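You operate a simulated robot arm through the tools that you are given. There is no shell and no other tool. Be economical: measure what you need, move in short steps, check, and stop when the job is done.

You run a simulated robot arm. Do the job below in one go: nothing can be reset, and whatever is moved stays where it is left.

JOB
Take the grey clip and put it on the pink chip.
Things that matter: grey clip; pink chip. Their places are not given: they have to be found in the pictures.

Only the result counts: the job must be done as asked and must still hold three seconds after the hand-in. Knocking over, shifting, dropping, spilling or breaking anything else fails it.

ROBOT AND FRAMES
A 7-joint arm with a two-finger parallel gripper, fixed in place. Base frame: the origin is at the foot of the arm, x ahead of it, y to its left, z up; the work surface is at about z = 0. Readings come in mm, degrees, newtons and seconds.
With the tool pointing down near the work surface it reaches from about 220 to 580 mm from the base axis. Its first joint turns from -66.0 to 66.0 degrees. Payload 2.5 kg.
The TCP is the grasp point between the finger pads, 23 mm short of the fingertips. In the tool frame z runs along the fingers and y along their closing line. The gripper opens to 94 mm. The fingers are 38 mm wide and 10 mm thick; the gripper's body (54 by 96 mm) begins 39 mm behind the TCP.
Orientation is told as [roll, pitch, yaw] about the base's x, y, z axes, in that order, counted from this pose: with the fingers straight down and closing along the base's y, the tool's x points along the base's -x, its y along +y and its z along -z.

CONTROLS
- The arm moves only by the tool move_arm. Its argument "targets" is a list of rows, each an object of numbers (a shift or turn left out is 0, a gripper value left out holds the last): "tx", "ty", "tz": the shift along the tool's x, y, z in mm; "ax", "ay", "az": the turn, a rotation vector about the tool's x, y, z in degrees; "fingers": the opening, from 0 (shut) to 1 (fully open). In form: [{"tx": .., "ty": .., "tz": .., "ax": .., "ay": .., "az": .., "fingers": ..}, ...]. A call has 1 to 12 rows; each row shifts and turns the commanded pose from where the row before left it, along the tool's axes as they then stand. Rows are played at 5 a second. More than 50 mm and 8.6 degrees between two rows, or a gripper value outside its range, and nothing of the call is played. Where a pose cannot be reached the arm comes as near as it can. A force on the tool above 40 N (or 10 N above the force at the start of the call, whichever is more), or a blocked arm, ends the call early, and 0.2 s more pass. The fingers move at their own pace (about 108 mm/s each) and stop on an object; they squeeze with about 43 N. The grip force told is the motor's: it shows also when the fingers shut on nothing. Time passes only in rows, and 0.2 s behind the last, so rows that do not move let the fingers close. The reply holds the time, the measured pose of the TCP, the force on the tool along the base axes, the opening and the grip force, in the units named above and with some noise, and new pictures: "views" is both (left out), scene, wrist or none.
- Cameras (640 x 400 px; columns grow to the right, rows downward): "scene" is fixed at [126.2, -411.3, 543.7]; the picture's right is [0.77, -0.64, 0.00], its down [-0.36, -0.44, -0.82] and it looks along [0.52, 0.63, -0.57] (base axes); focal length 337 px, centre (320, 200). "wrist" rides on the gripper at [-39, 0, -44] in the tool frame; the picture's right is [0.00, -1.00, 0.00], its down [0.97, 0.00, -0.24] and it looks along [0.24, 0.00, 0.97] (tool axes); focal length 218 px, centre (320, 200).
- probe_pixels(camera, pixels): for up to 12 pixels [column, row] of the newest picture of that camera ("zoom" is the newest enlarged one), the place [x, y, z] in the base frame of the surface seen there, good to about 2 mm. The clock stands still meanwhile.
- zoom(camera, box): a new picture of the part [left, top, right, bottom] of that camera's present view, enlarged. The clock stands still meanwhile.
- close_job(): hands the job in; it is judged then, once.

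Go step by step. Measure first, check grasps and placings, and put right what went wrong. The budget is 60 turns and 120 pictures, counting those below and the enlarged ones. Unless the task says otherwise, let go and move clear before handing in, and close with one line.

The tools are called after "Emit:" by a JSON object that holds its "fn" and its "kwargs". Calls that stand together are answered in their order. move_arm: Moves the arm, as the interface text tells. Its arguments: {"type":"object","properties":{"targets":{"type":"array","items":{"type":"object","properties":{"tx":{"type":"number"},"ty":{"type":"number"},"tz":{"type":"number"},"ax":{"type":"number"},"ay":{"type":"number"},"az":{"type":"number"},"fingers":{"type":"number"}}}},"views":{"type":"string","enum":["both","scene","wrist","none"]}},"required":["targets"]} The other tools are called the same way: probe_pixels (camera, pixels) gives the place of the surface under pixels of a picture; zoom (camera, box) takes an enlarged picture of a part of a camera's view; close_job () hands the job in.

At the start:

```text
clock: 0.0
position: [356.5, 193.6, 220.1]
tcp_rot: [0.0, 0.0, 0.0]
wrist_force: [-0.3, 0.9, 0.1]
width: 93.9
grip_force: 0.0
```

scene: 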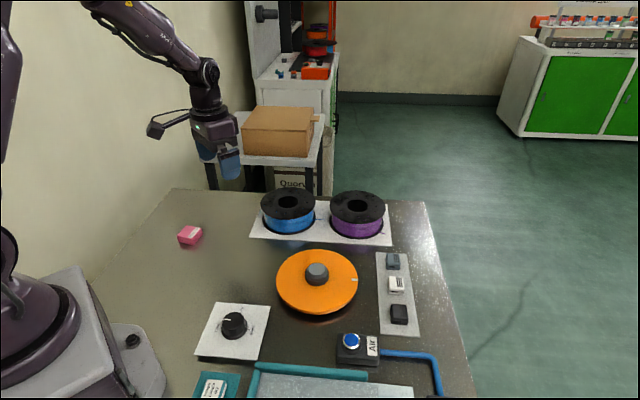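
wrist: 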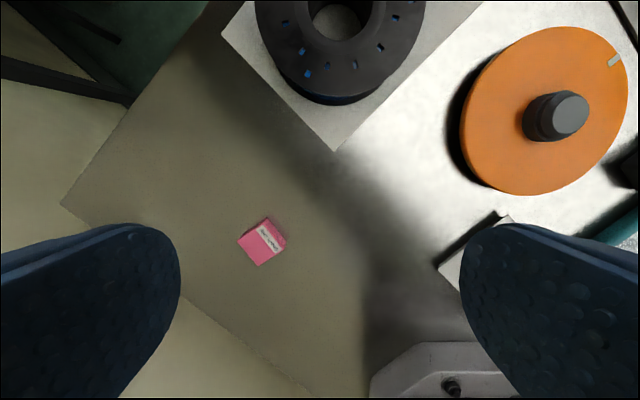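

The pink chip appears near scene (190,235), and small clips lie on a strip at (393,262), (397,284) and (399,314). I'll zoom in on both.

Emit:
{"fn": "zoom", "kwargs": {"camera": "scene", "box": [350, 240, 446, 340]}}

Emit:
{"fn": "zoom", "kwargs": {"camera": "wrist", "box": [220, 205, 300, 275]}}

Emit:
{"fn": "probe_pixels", "kwargs": {"camera": "scene", "pixels": [[393, 256], [393, 265], [397, 279], [397, 288], [399, 308], [399, 318], [380, 256], [384, 330], [408, 256], [190, 233], [317, 268], [340, 290]]}}

Emit:
{"fn": "probe_pixels", "kwargs": {"camera": "wrist", "pixels": [[237, 239], [267, 217], [286, 240], [261, 265], [262, 242], [230, 230]]}}

```text
4.00 times, centred on (398, 290) of scene
```

zoom: 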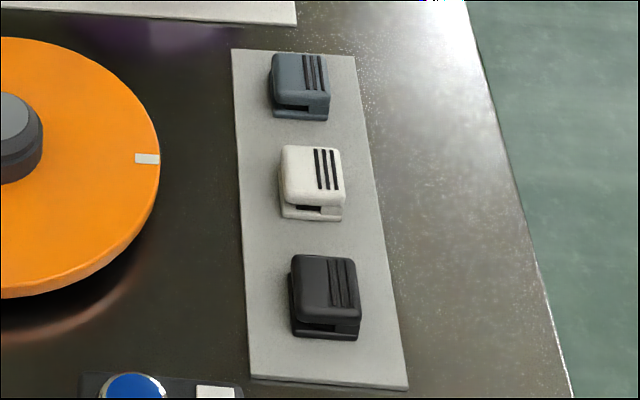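

```text
5.71 times, centred on (260, 240) of wrist
```

zoom: 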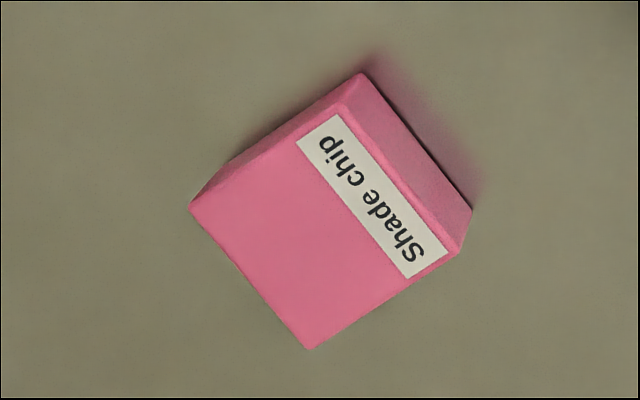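

```text
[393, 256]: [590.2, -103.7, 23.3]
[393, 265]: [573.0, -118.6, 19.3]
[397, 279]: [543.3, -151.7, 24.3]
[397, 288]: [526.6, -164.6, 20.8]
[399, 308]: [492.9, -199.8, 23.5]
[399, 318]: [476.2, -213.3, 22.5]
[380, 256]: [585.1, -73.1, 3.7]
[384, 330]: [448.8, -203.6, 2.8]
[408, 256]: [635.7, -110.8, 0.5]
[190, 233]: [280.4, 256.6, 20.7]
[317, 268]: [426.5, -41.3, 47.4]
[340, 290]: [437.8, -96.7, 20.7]
```

```text
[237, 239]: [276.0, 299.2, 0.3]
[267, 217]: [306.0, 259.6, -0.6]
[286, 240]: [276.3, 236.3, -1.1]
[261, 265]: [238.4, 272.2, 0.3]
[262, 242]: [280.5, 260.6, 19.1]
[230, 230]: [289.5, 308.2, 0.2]
```

The grey clip is the far one, at about (582,-110) and near the limit of reach. The chip is at about (278,262) with its top at about z=20. I'll move the wrist camera over the clips.

Emit:
{"fn": "move_arm", "kwargs": {"targets": [{"tx": -18, "ty": -40}, {"tx": -18, "ty": -40}, {"tx": -18, "ty": -40}, {"tx": -18, "ty": -40}, {"tx": -18, "ty": -40}, {"tx": -18, "ty": -40}, {"tx": -18, "ty": -40}, {"tx": -10, "ty": -20}, {}]}}

```text
clock: 2.0
position: [493.6, -106.3, 221.1]
tcp_rot: [0.1, -0.1, 0.1]
wrist_force: [-0.1, 0.9, 0.2]
width: 94.1
grip_force: 0.0
```

scene: 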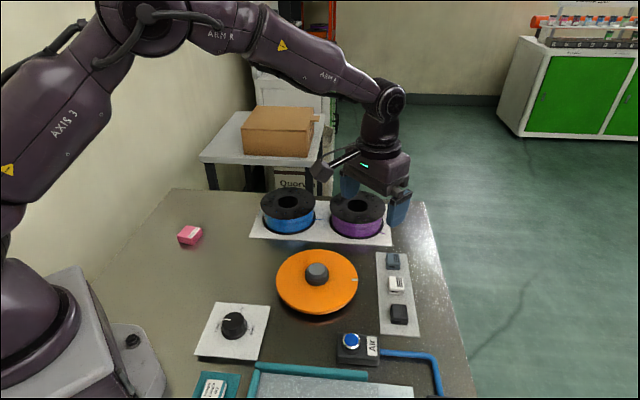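
wrist: 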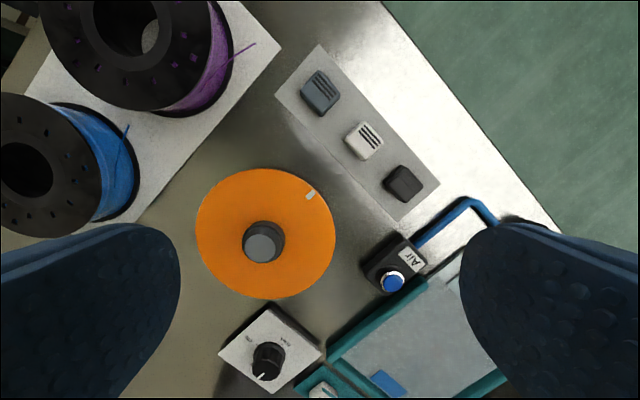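

The wrist view shows the grey clip at (320,93), rotated. I'll zoom in for its edges.

Emit:
{"fn": "zoom", "kwargs": {"camera": "wrist", "box": [280, 60, 360, 110]}}

Emit:
{"fn": "zoom", "kwargs": {"camera": "wrist", "box": [280, 55, 376, 125]}}

Emit:
{"fn": "probe_pixels", "kwargs": {"camera": "wrist", "pixels": [[320, 93], [320, 71], [340, 97], [321, 115], [303, 88], [364, 140], [345, 143], [380, 52], [235, 70], [200, 3], [225, 15]]}}

```text
8.00 times, centred on (320, 85) of wrist
```

zoom: 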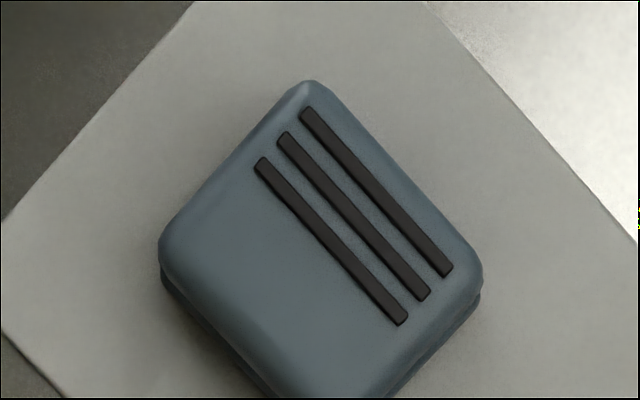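

```text
5.71 times, centred on (328, 90) of wrist
```

zoom: 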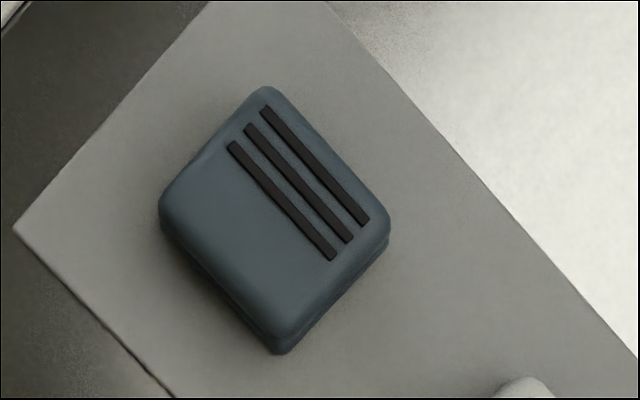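

```text
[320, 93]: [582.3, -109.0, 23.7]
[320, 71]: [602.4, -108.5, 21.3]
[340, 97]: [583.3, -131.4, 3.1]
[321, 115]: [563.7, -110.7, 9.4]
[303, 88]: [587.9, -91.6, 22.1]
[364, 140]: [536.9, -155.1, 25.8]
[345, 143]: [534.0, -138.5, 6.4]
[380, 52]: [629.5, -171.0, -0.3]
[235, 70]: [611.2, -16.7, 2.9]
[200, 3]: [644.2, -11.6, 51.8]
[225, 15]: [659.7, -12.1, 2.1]
```

I'll probe the clip's corners in the newest zoom.

Emit:
{"fn": "probe_pixels", "kwargs": {"camera": "zoom", "pixels": [[266, 96], [170, 215], [280, 335], [382, 220], [216, 150], [325, 155], [225, 275], [330, 280], [270, 215], [280, 360], [395, 260], [280, 348]]}}

```text
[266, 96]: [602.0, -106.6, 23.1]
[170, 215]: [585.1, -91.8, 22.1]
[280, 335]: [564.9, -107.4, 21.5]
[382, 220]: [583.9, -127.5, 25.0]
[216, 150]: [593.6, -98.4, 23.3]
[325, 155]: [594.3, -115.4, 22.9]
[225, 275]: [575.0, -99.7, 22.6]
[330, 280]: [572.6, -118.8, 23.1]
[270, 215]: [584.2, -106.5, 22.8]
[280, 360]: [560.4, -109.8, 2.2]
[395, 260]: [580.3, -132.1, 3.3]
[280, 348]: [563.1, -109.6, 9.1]
```

The clip is centred at about (584,-109), its top is at z≈23 and its long axis is at about 43.5° yaw. I'll yaw the tool by 43.5° and move above it while staying high.

Emit:
{"fn": "move_arm", "kwargs": {"targets": [{"az": -7.25}, {"az": -7.25}, {"az": -7.25}, {"az": -7.25}, {"az": -7.25}, {"az": -7.25}, {"tx": -21, "ty": -21}, {"tx": -21, "ty": -21}, {"tx": -21.7, "ty": -22.2}, {"tz": 30}, {"tz": 30}, {}]}}

```text
clock: 4.6
position: [584.7, -109.6, 160.5]
tcp_rot: [-0.1, 0.0, 43.5]
wrist_force: [-0.7, -0.4, 0.1]
width: 94.4
grip_force: 0.1
```

scene: 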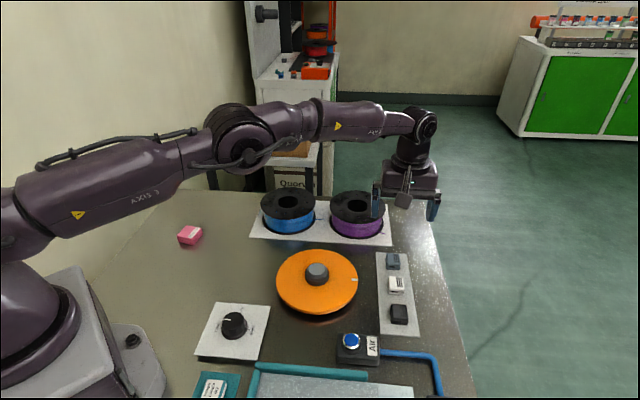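
wrist: 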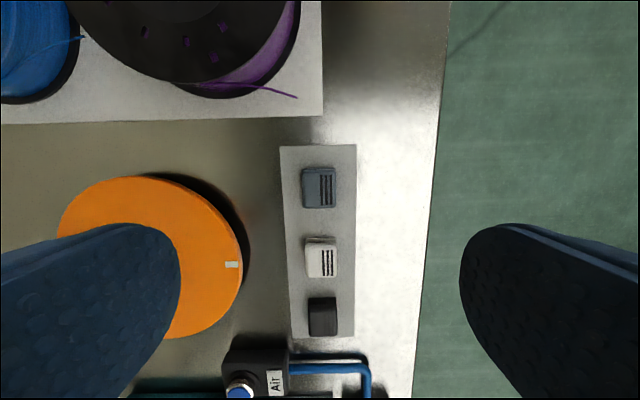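

The tool is aligned over the clip. I'll check clearances and the clip's exact centre.

Emit:
{"fn": "probe_pixels", "kwargs": {"camera": "wrist", "pixels": [[319, 188], [304, 188], [334, 188], [319, 170], [319, 205], [322, 240], [243, 250], [200, 80], [265, 90], [280, 5], [281, 150]]}}

Emit:
{"fn": "zoom", "kwargs": {"camera": "wrist", "box": [270, 150, 370, 220]}}

```text
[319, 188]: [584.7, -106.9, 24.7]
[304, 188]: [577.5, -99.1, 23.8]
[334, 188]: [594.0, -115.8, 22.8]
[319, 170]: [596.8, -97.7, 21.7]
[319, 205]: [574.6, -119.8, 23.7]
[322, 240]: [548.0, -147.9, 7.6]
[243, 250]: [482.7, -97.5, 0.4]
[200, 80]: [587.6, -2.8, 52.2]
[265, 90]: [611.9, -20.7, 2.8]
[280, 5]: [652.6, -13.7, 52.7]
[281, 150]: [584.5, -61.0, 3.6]
```

```text
5.71 times, centred on (320, 185) of wrist
```

zoom: 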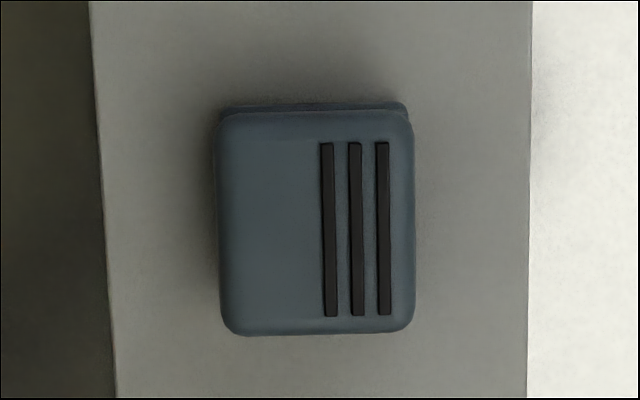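

The spools stay well clear and the TCP is within about 1 mm of the clip's centre. I'll go down with the fingers at about 61 mm.

Emit:
{"fn": "move_arm", "kwargs": {"targets": [{"fingers": 0.65, "tz": 25}, {"tz": 25}, {"tz": 25}, {"tz": 20}, {"tz": 15}, {"tz": 10}, {"tz": 6}, {"tz": 5}, {}]}}

```text
clock: 6.6
position: [581.6, -109.1, 28.9]
tcp_rot: [-0.1, 0.0, 43.4]
wrist_force: [0.8, -0.4, 0.4]
width: 61.3
grip_force: 0.1
```

scene: 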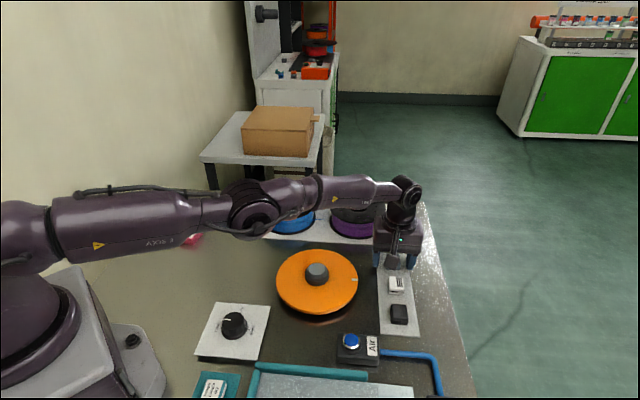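
wrist: 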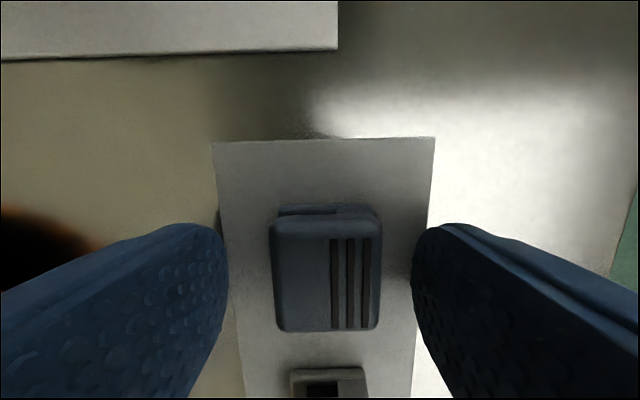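

I'm at z=28.9 and 3 mm short in x because of the reach limit, but the clip sits well between the fingers. I'll close.

Emit:
{"fn": "move_arm", "kwargs": {"targets": [{"fingers": 0}, {}, {}, {}], "views": "wrist"}}

```text
clock: 7.6
position: [581.0, -108.4, 29.3]
tcp_rot: [0.0, 0.1, 43.5]
wrist_force: [0.5, -0.7, 0.8]
width: 27.9
grip_force: 42.7
```

wrist: 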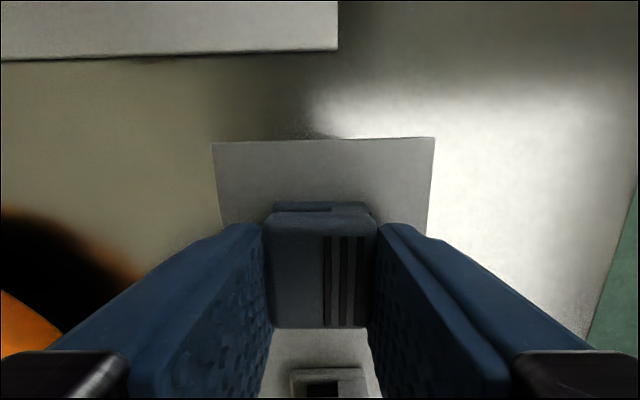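

The clip is held at a width of 27.9 mm. I'll lift straight up.

Emit:
{"fn": "move_arm", "kwargs": {"targets": [{"tz": -5}, {"tz": -15}, {"tz": -25}, {"tz": -30}, {"tz": -30}, {"tz": -30}, {}]}}

```text
clock: 9.2
position: [580.8, -109.0, 165.6]
tcp_rot: [0.0, 0.0, 43.5]
wrist_force: [-0.1, 0.8, -0.7]
width: 27.8
grip_force: 43.1
out of reach, approached as far as the arm can: row 1
```

scene: 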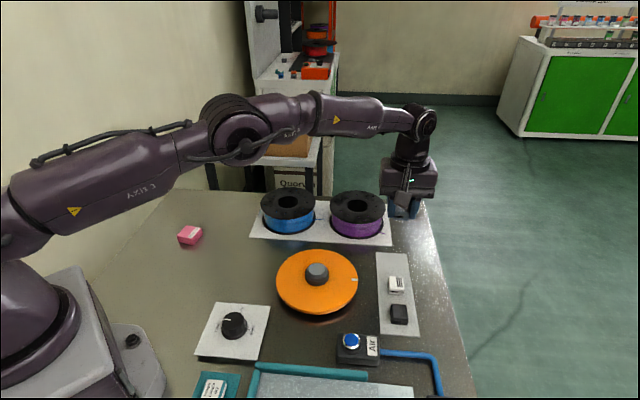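
wrist: 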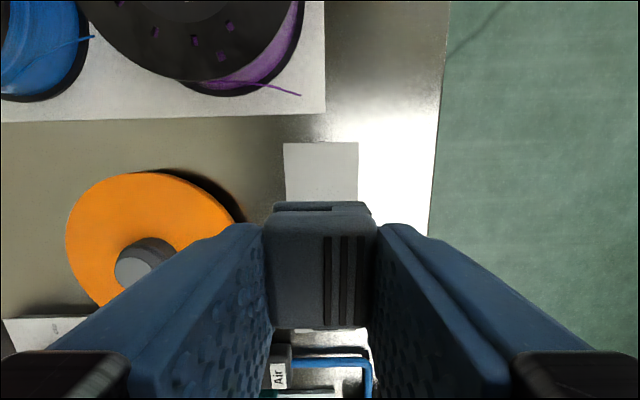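

The clip is held and only it moved. I'll carry it high toward the chip and stop short to look.

Emit:
{"fn": "move_arm", "kwargs": {"targets": [{"tx": -3, "ty": 39.7}, {"tx": -3, "ty": 39.7}, {"tx": -3, "ty": 39.7}, {"tx": -3, "ty": 39.7}, {"tx": -3, "ty": 39.7}, {"tx": -3, "ty": 39.7}, {"tx": -3, "ty": 39.7}, {"tx": -3, "ty": 39.7}, {"tx": -3, "ty": 39.7}, {"tx": -3, "ty": 39.7}, {}]}}

Emit:
{"fn": "probe_pixels", "kwargs": {"camera": "scene", "pixels": [[190, 233], [181, 236], [200, 233], [188, 238], [189, 228]]}}

```text
clock: 11.6
position: [327.8, 200.0, 164.2]
tcp_rot: [0.0, -0.1, 43.6]
wrist_force: [0.3, 0.2, -0.1]
width: 28.0
grip_force: 43.1
```

scene: 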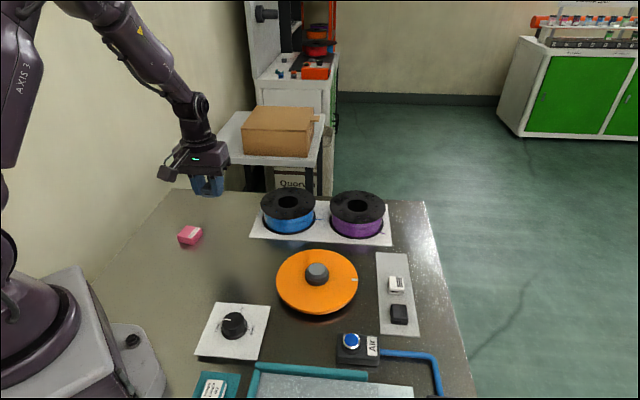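
wrist: 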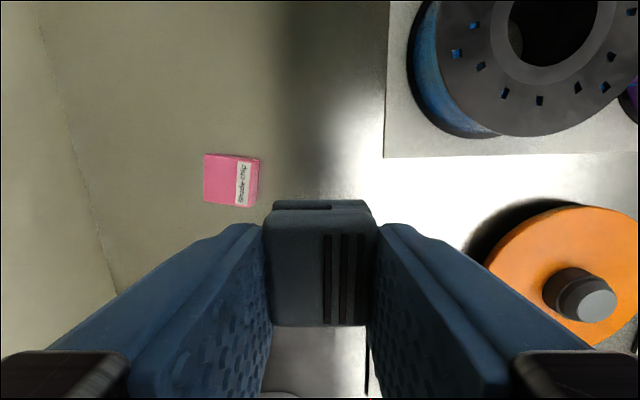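

```text
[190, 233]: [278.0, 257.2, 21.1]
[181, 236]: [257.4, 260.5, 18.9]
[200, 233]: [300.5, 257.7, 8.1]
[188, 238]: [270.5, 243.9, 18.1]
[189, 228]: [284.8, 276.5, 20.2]
```

The chip is in view at (230,180) and nearly aligned with the tool. I'll zoom in and measure its top.

Emit:
{"fn": "zoom", "kwargs": {"camera": "wrist", "box": [192, 145, 272, 215]}}

Emit:
{"fn": "probe_pixels", "kwargs": {"camera": "wrist", "pixels": [[208, 157], [249, 164], [247, 203], [207, 199], [228, 180], [208, 178], [248, 183], [228, 158], [228, 201], [256, 180]]}}

```text
5.71 times, centred on (232, 180) of wrist
```

zoom: 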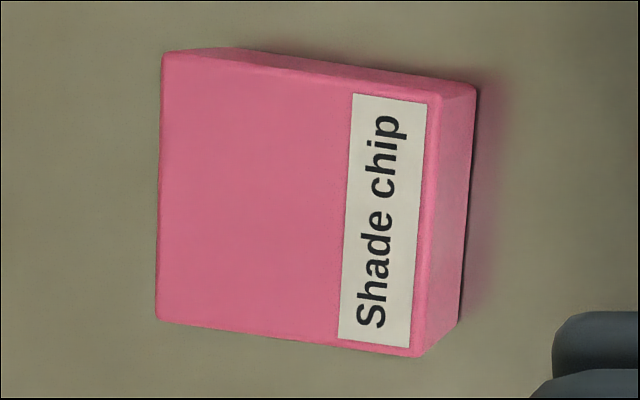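

```text
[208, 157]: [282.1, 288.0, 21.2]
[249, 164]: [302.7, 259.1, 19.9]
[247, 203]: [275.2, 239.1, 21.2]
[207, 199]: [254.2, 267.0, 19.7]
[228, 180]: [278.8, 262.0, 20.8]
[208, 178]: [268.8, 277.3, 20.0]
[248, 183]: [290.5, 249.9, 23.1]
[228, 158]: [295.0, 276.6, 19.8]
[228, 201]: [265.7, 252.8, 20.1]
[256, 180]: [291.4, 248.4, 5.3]
```

The chip centre is at about (278.5,263.3), its top is at z≈20.5 and its yaw is about 36.5°. The clip sits about 4 mm toward the camera from the TCP, so I'm aiming the TCP at (275.3,260.9) and going down to z≈64.

Emit:
{"fn": "move_arm", "kwargs": {"targets": [{"az": 7.1}, {"tx": 2, "ty": 26.7}, {"tx": 2, "ty": 26.7}, {"tx": 2, "ty": 26.8}, {"tz": 30}, {"tz": 30}, {"tz": 25}, {"tz": 15}, {}]}}

```text
clock: 13.6
position: [275.8, 260.8, 64.5]
tcp_rot: [0.0, -0.1, 36.4]
wrist_force: [0.3, 0.7, -0.8]
width: 27.8
grip_force: 42.9
```

scene: 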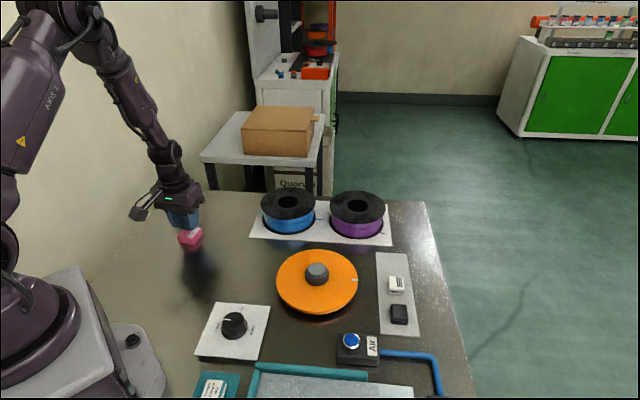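
wrist: 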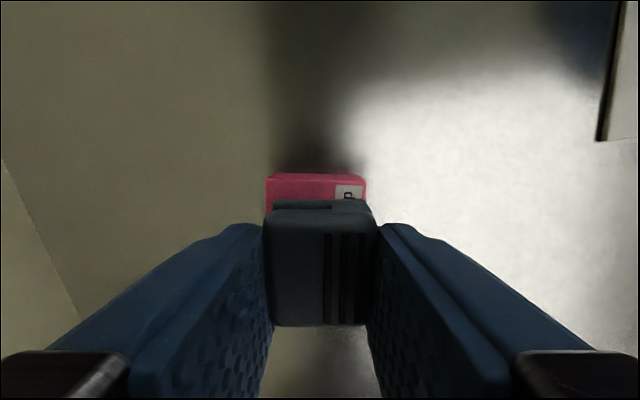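

The clip lines up over the chip, left to right. I'll go down to about z=48 in small steps.

Emit:
{"fn": "move_arm", "kwargs": {"targets": [{"tz": 6}, {"tz": 5}, {"tz": 3}, {"tz": 1.5}, {"tz": 1}, {}]}}

Emit:
{"fn": "zoom", "kwargs": {"camera": "scene", "box": [150, 195, 230, 255]}}

```text
clock: 15.0
position: [276.6, 259.3, 48.4]
tcp_rot: [0.0, 0.0, 36.4]
wrist_force: [1.0, -0.1, 0.2]
width: 27.8
grip_force: 43.0
```

scene: 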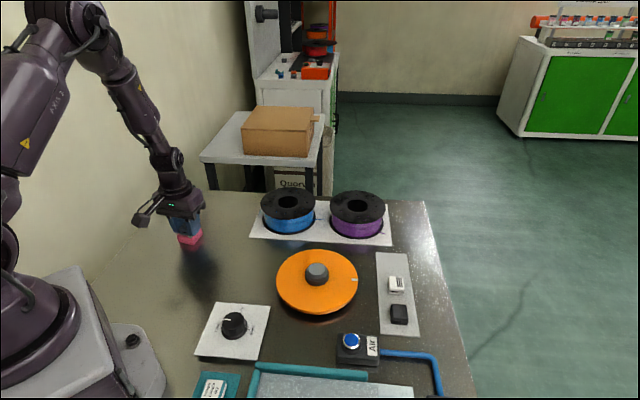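
wrist: 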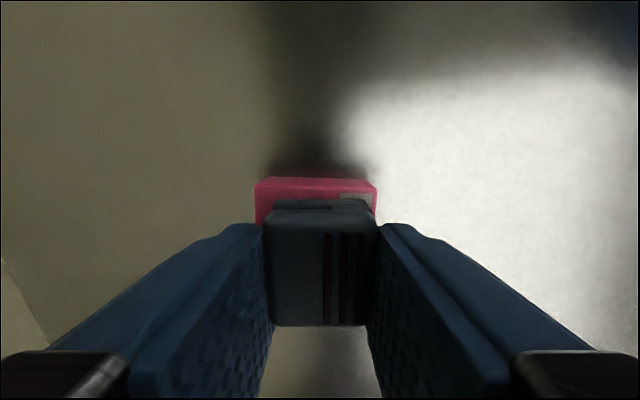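

```text
6.67 times, centred on (190, 225) of scene
```

zoom: 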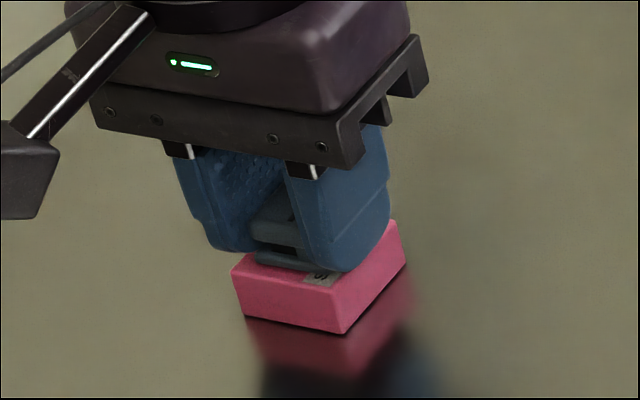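

The clip is centred over the chip with a small gap left. I'll lower it in sub-millimetre steps until contact.

Emit:
{"fn": "move_arm", "kwargs": {"targets": [{"tz": 0.6}, {"tz": 0.5}, {"tz": 0.5}, {}], "views": "none"}}

Emit:
{"fn": "zoom", "kwargs": {"camera": "scene", "box": [170, 215, 220, 255]}}

```text
clock: 16.0
position: [276.9, 260.6, 46.4]
tcp_rot: [0.0, -0.1, 36.4]
wrist_force: [-0.1, -0.8, 1.8]
width: 28.0
grip_force: 42.8
```

```text
10.00 times, centred on (195, 235) of scene
```

zoom: 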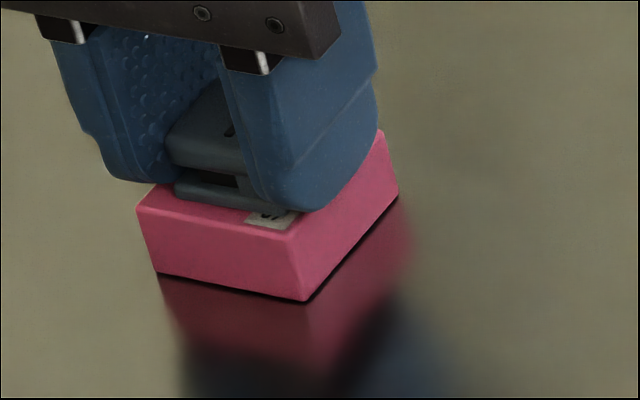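

There's a hint of contact (Fz 1.8 N). I'll go another half millimetre to confirm.

Emit:
{"fn": "move_arm", "kwargs": {"targets": [{"tz": 0.4}, {}], "views": "none"}}

```text
clock: 16.6
position: [277.4, 261.1, 45.4]
tcp_rot: [0.1, -0.1, 36.3]
wrist_force: [0.0, -0.3, 3.1]
width: 27.5
grip_force: 43.6
```

Contact is confirmed (3.1 N). I'll release to about 60 mm and then rise.

Emit:
{"fn": "move_arm", "kwargs": {"targets": [{"fingers": 0.4}, {"fingers": 0.65}, {}, {"tz": -10}, {"tz": -25}, {"tz": -30}, {"tz": -40}, {}]}}

Emit:
{"fn": "zoom", "kwargs": {"camera": "scene", "box": [160, 205, 220, 255]}}

```text
clock: 18.4
position: [276.1, 261.5, 150.9]
tcp_rot: [0.0, 0.0, 36.5]
wrist_force: [0.4, 0.4, -0.8]
width: 61.1
grip_force: 0.1
```

scene: 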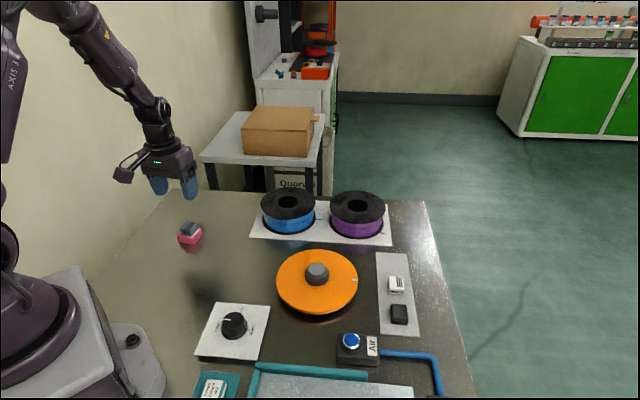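
wrist: 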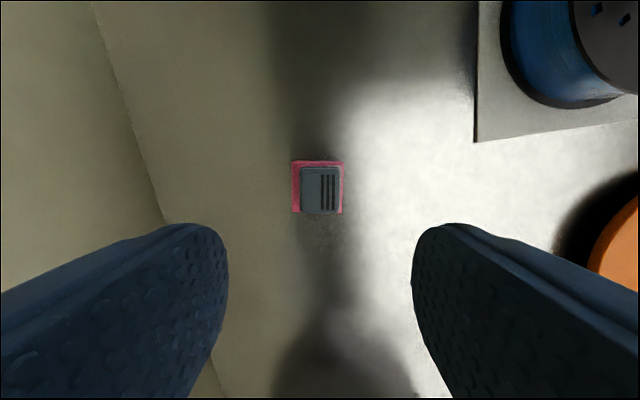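

```text
8.00 times, centred on (190, 230) of scene
```

zoom: 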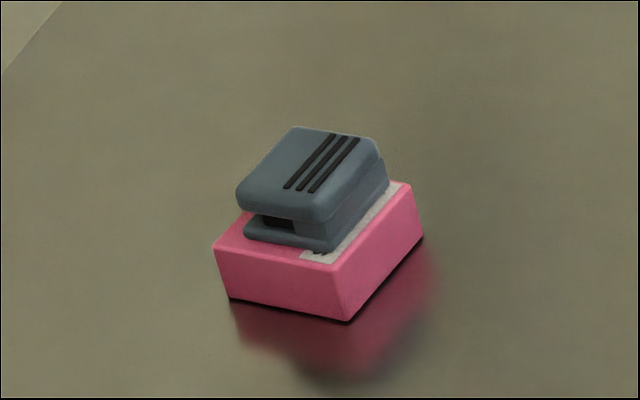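

The clip sits flat on the chip at scene (190,230), both are still, and the hand is clear. I'll hand in.

Emit:
{"fn": "close_job", "kwargs": {}}

```text
The job is handed in.
```

The grey clip is resting flat on the pink chip, the gripper has let go and moved clear, and nothing else looked moved in the last picture.
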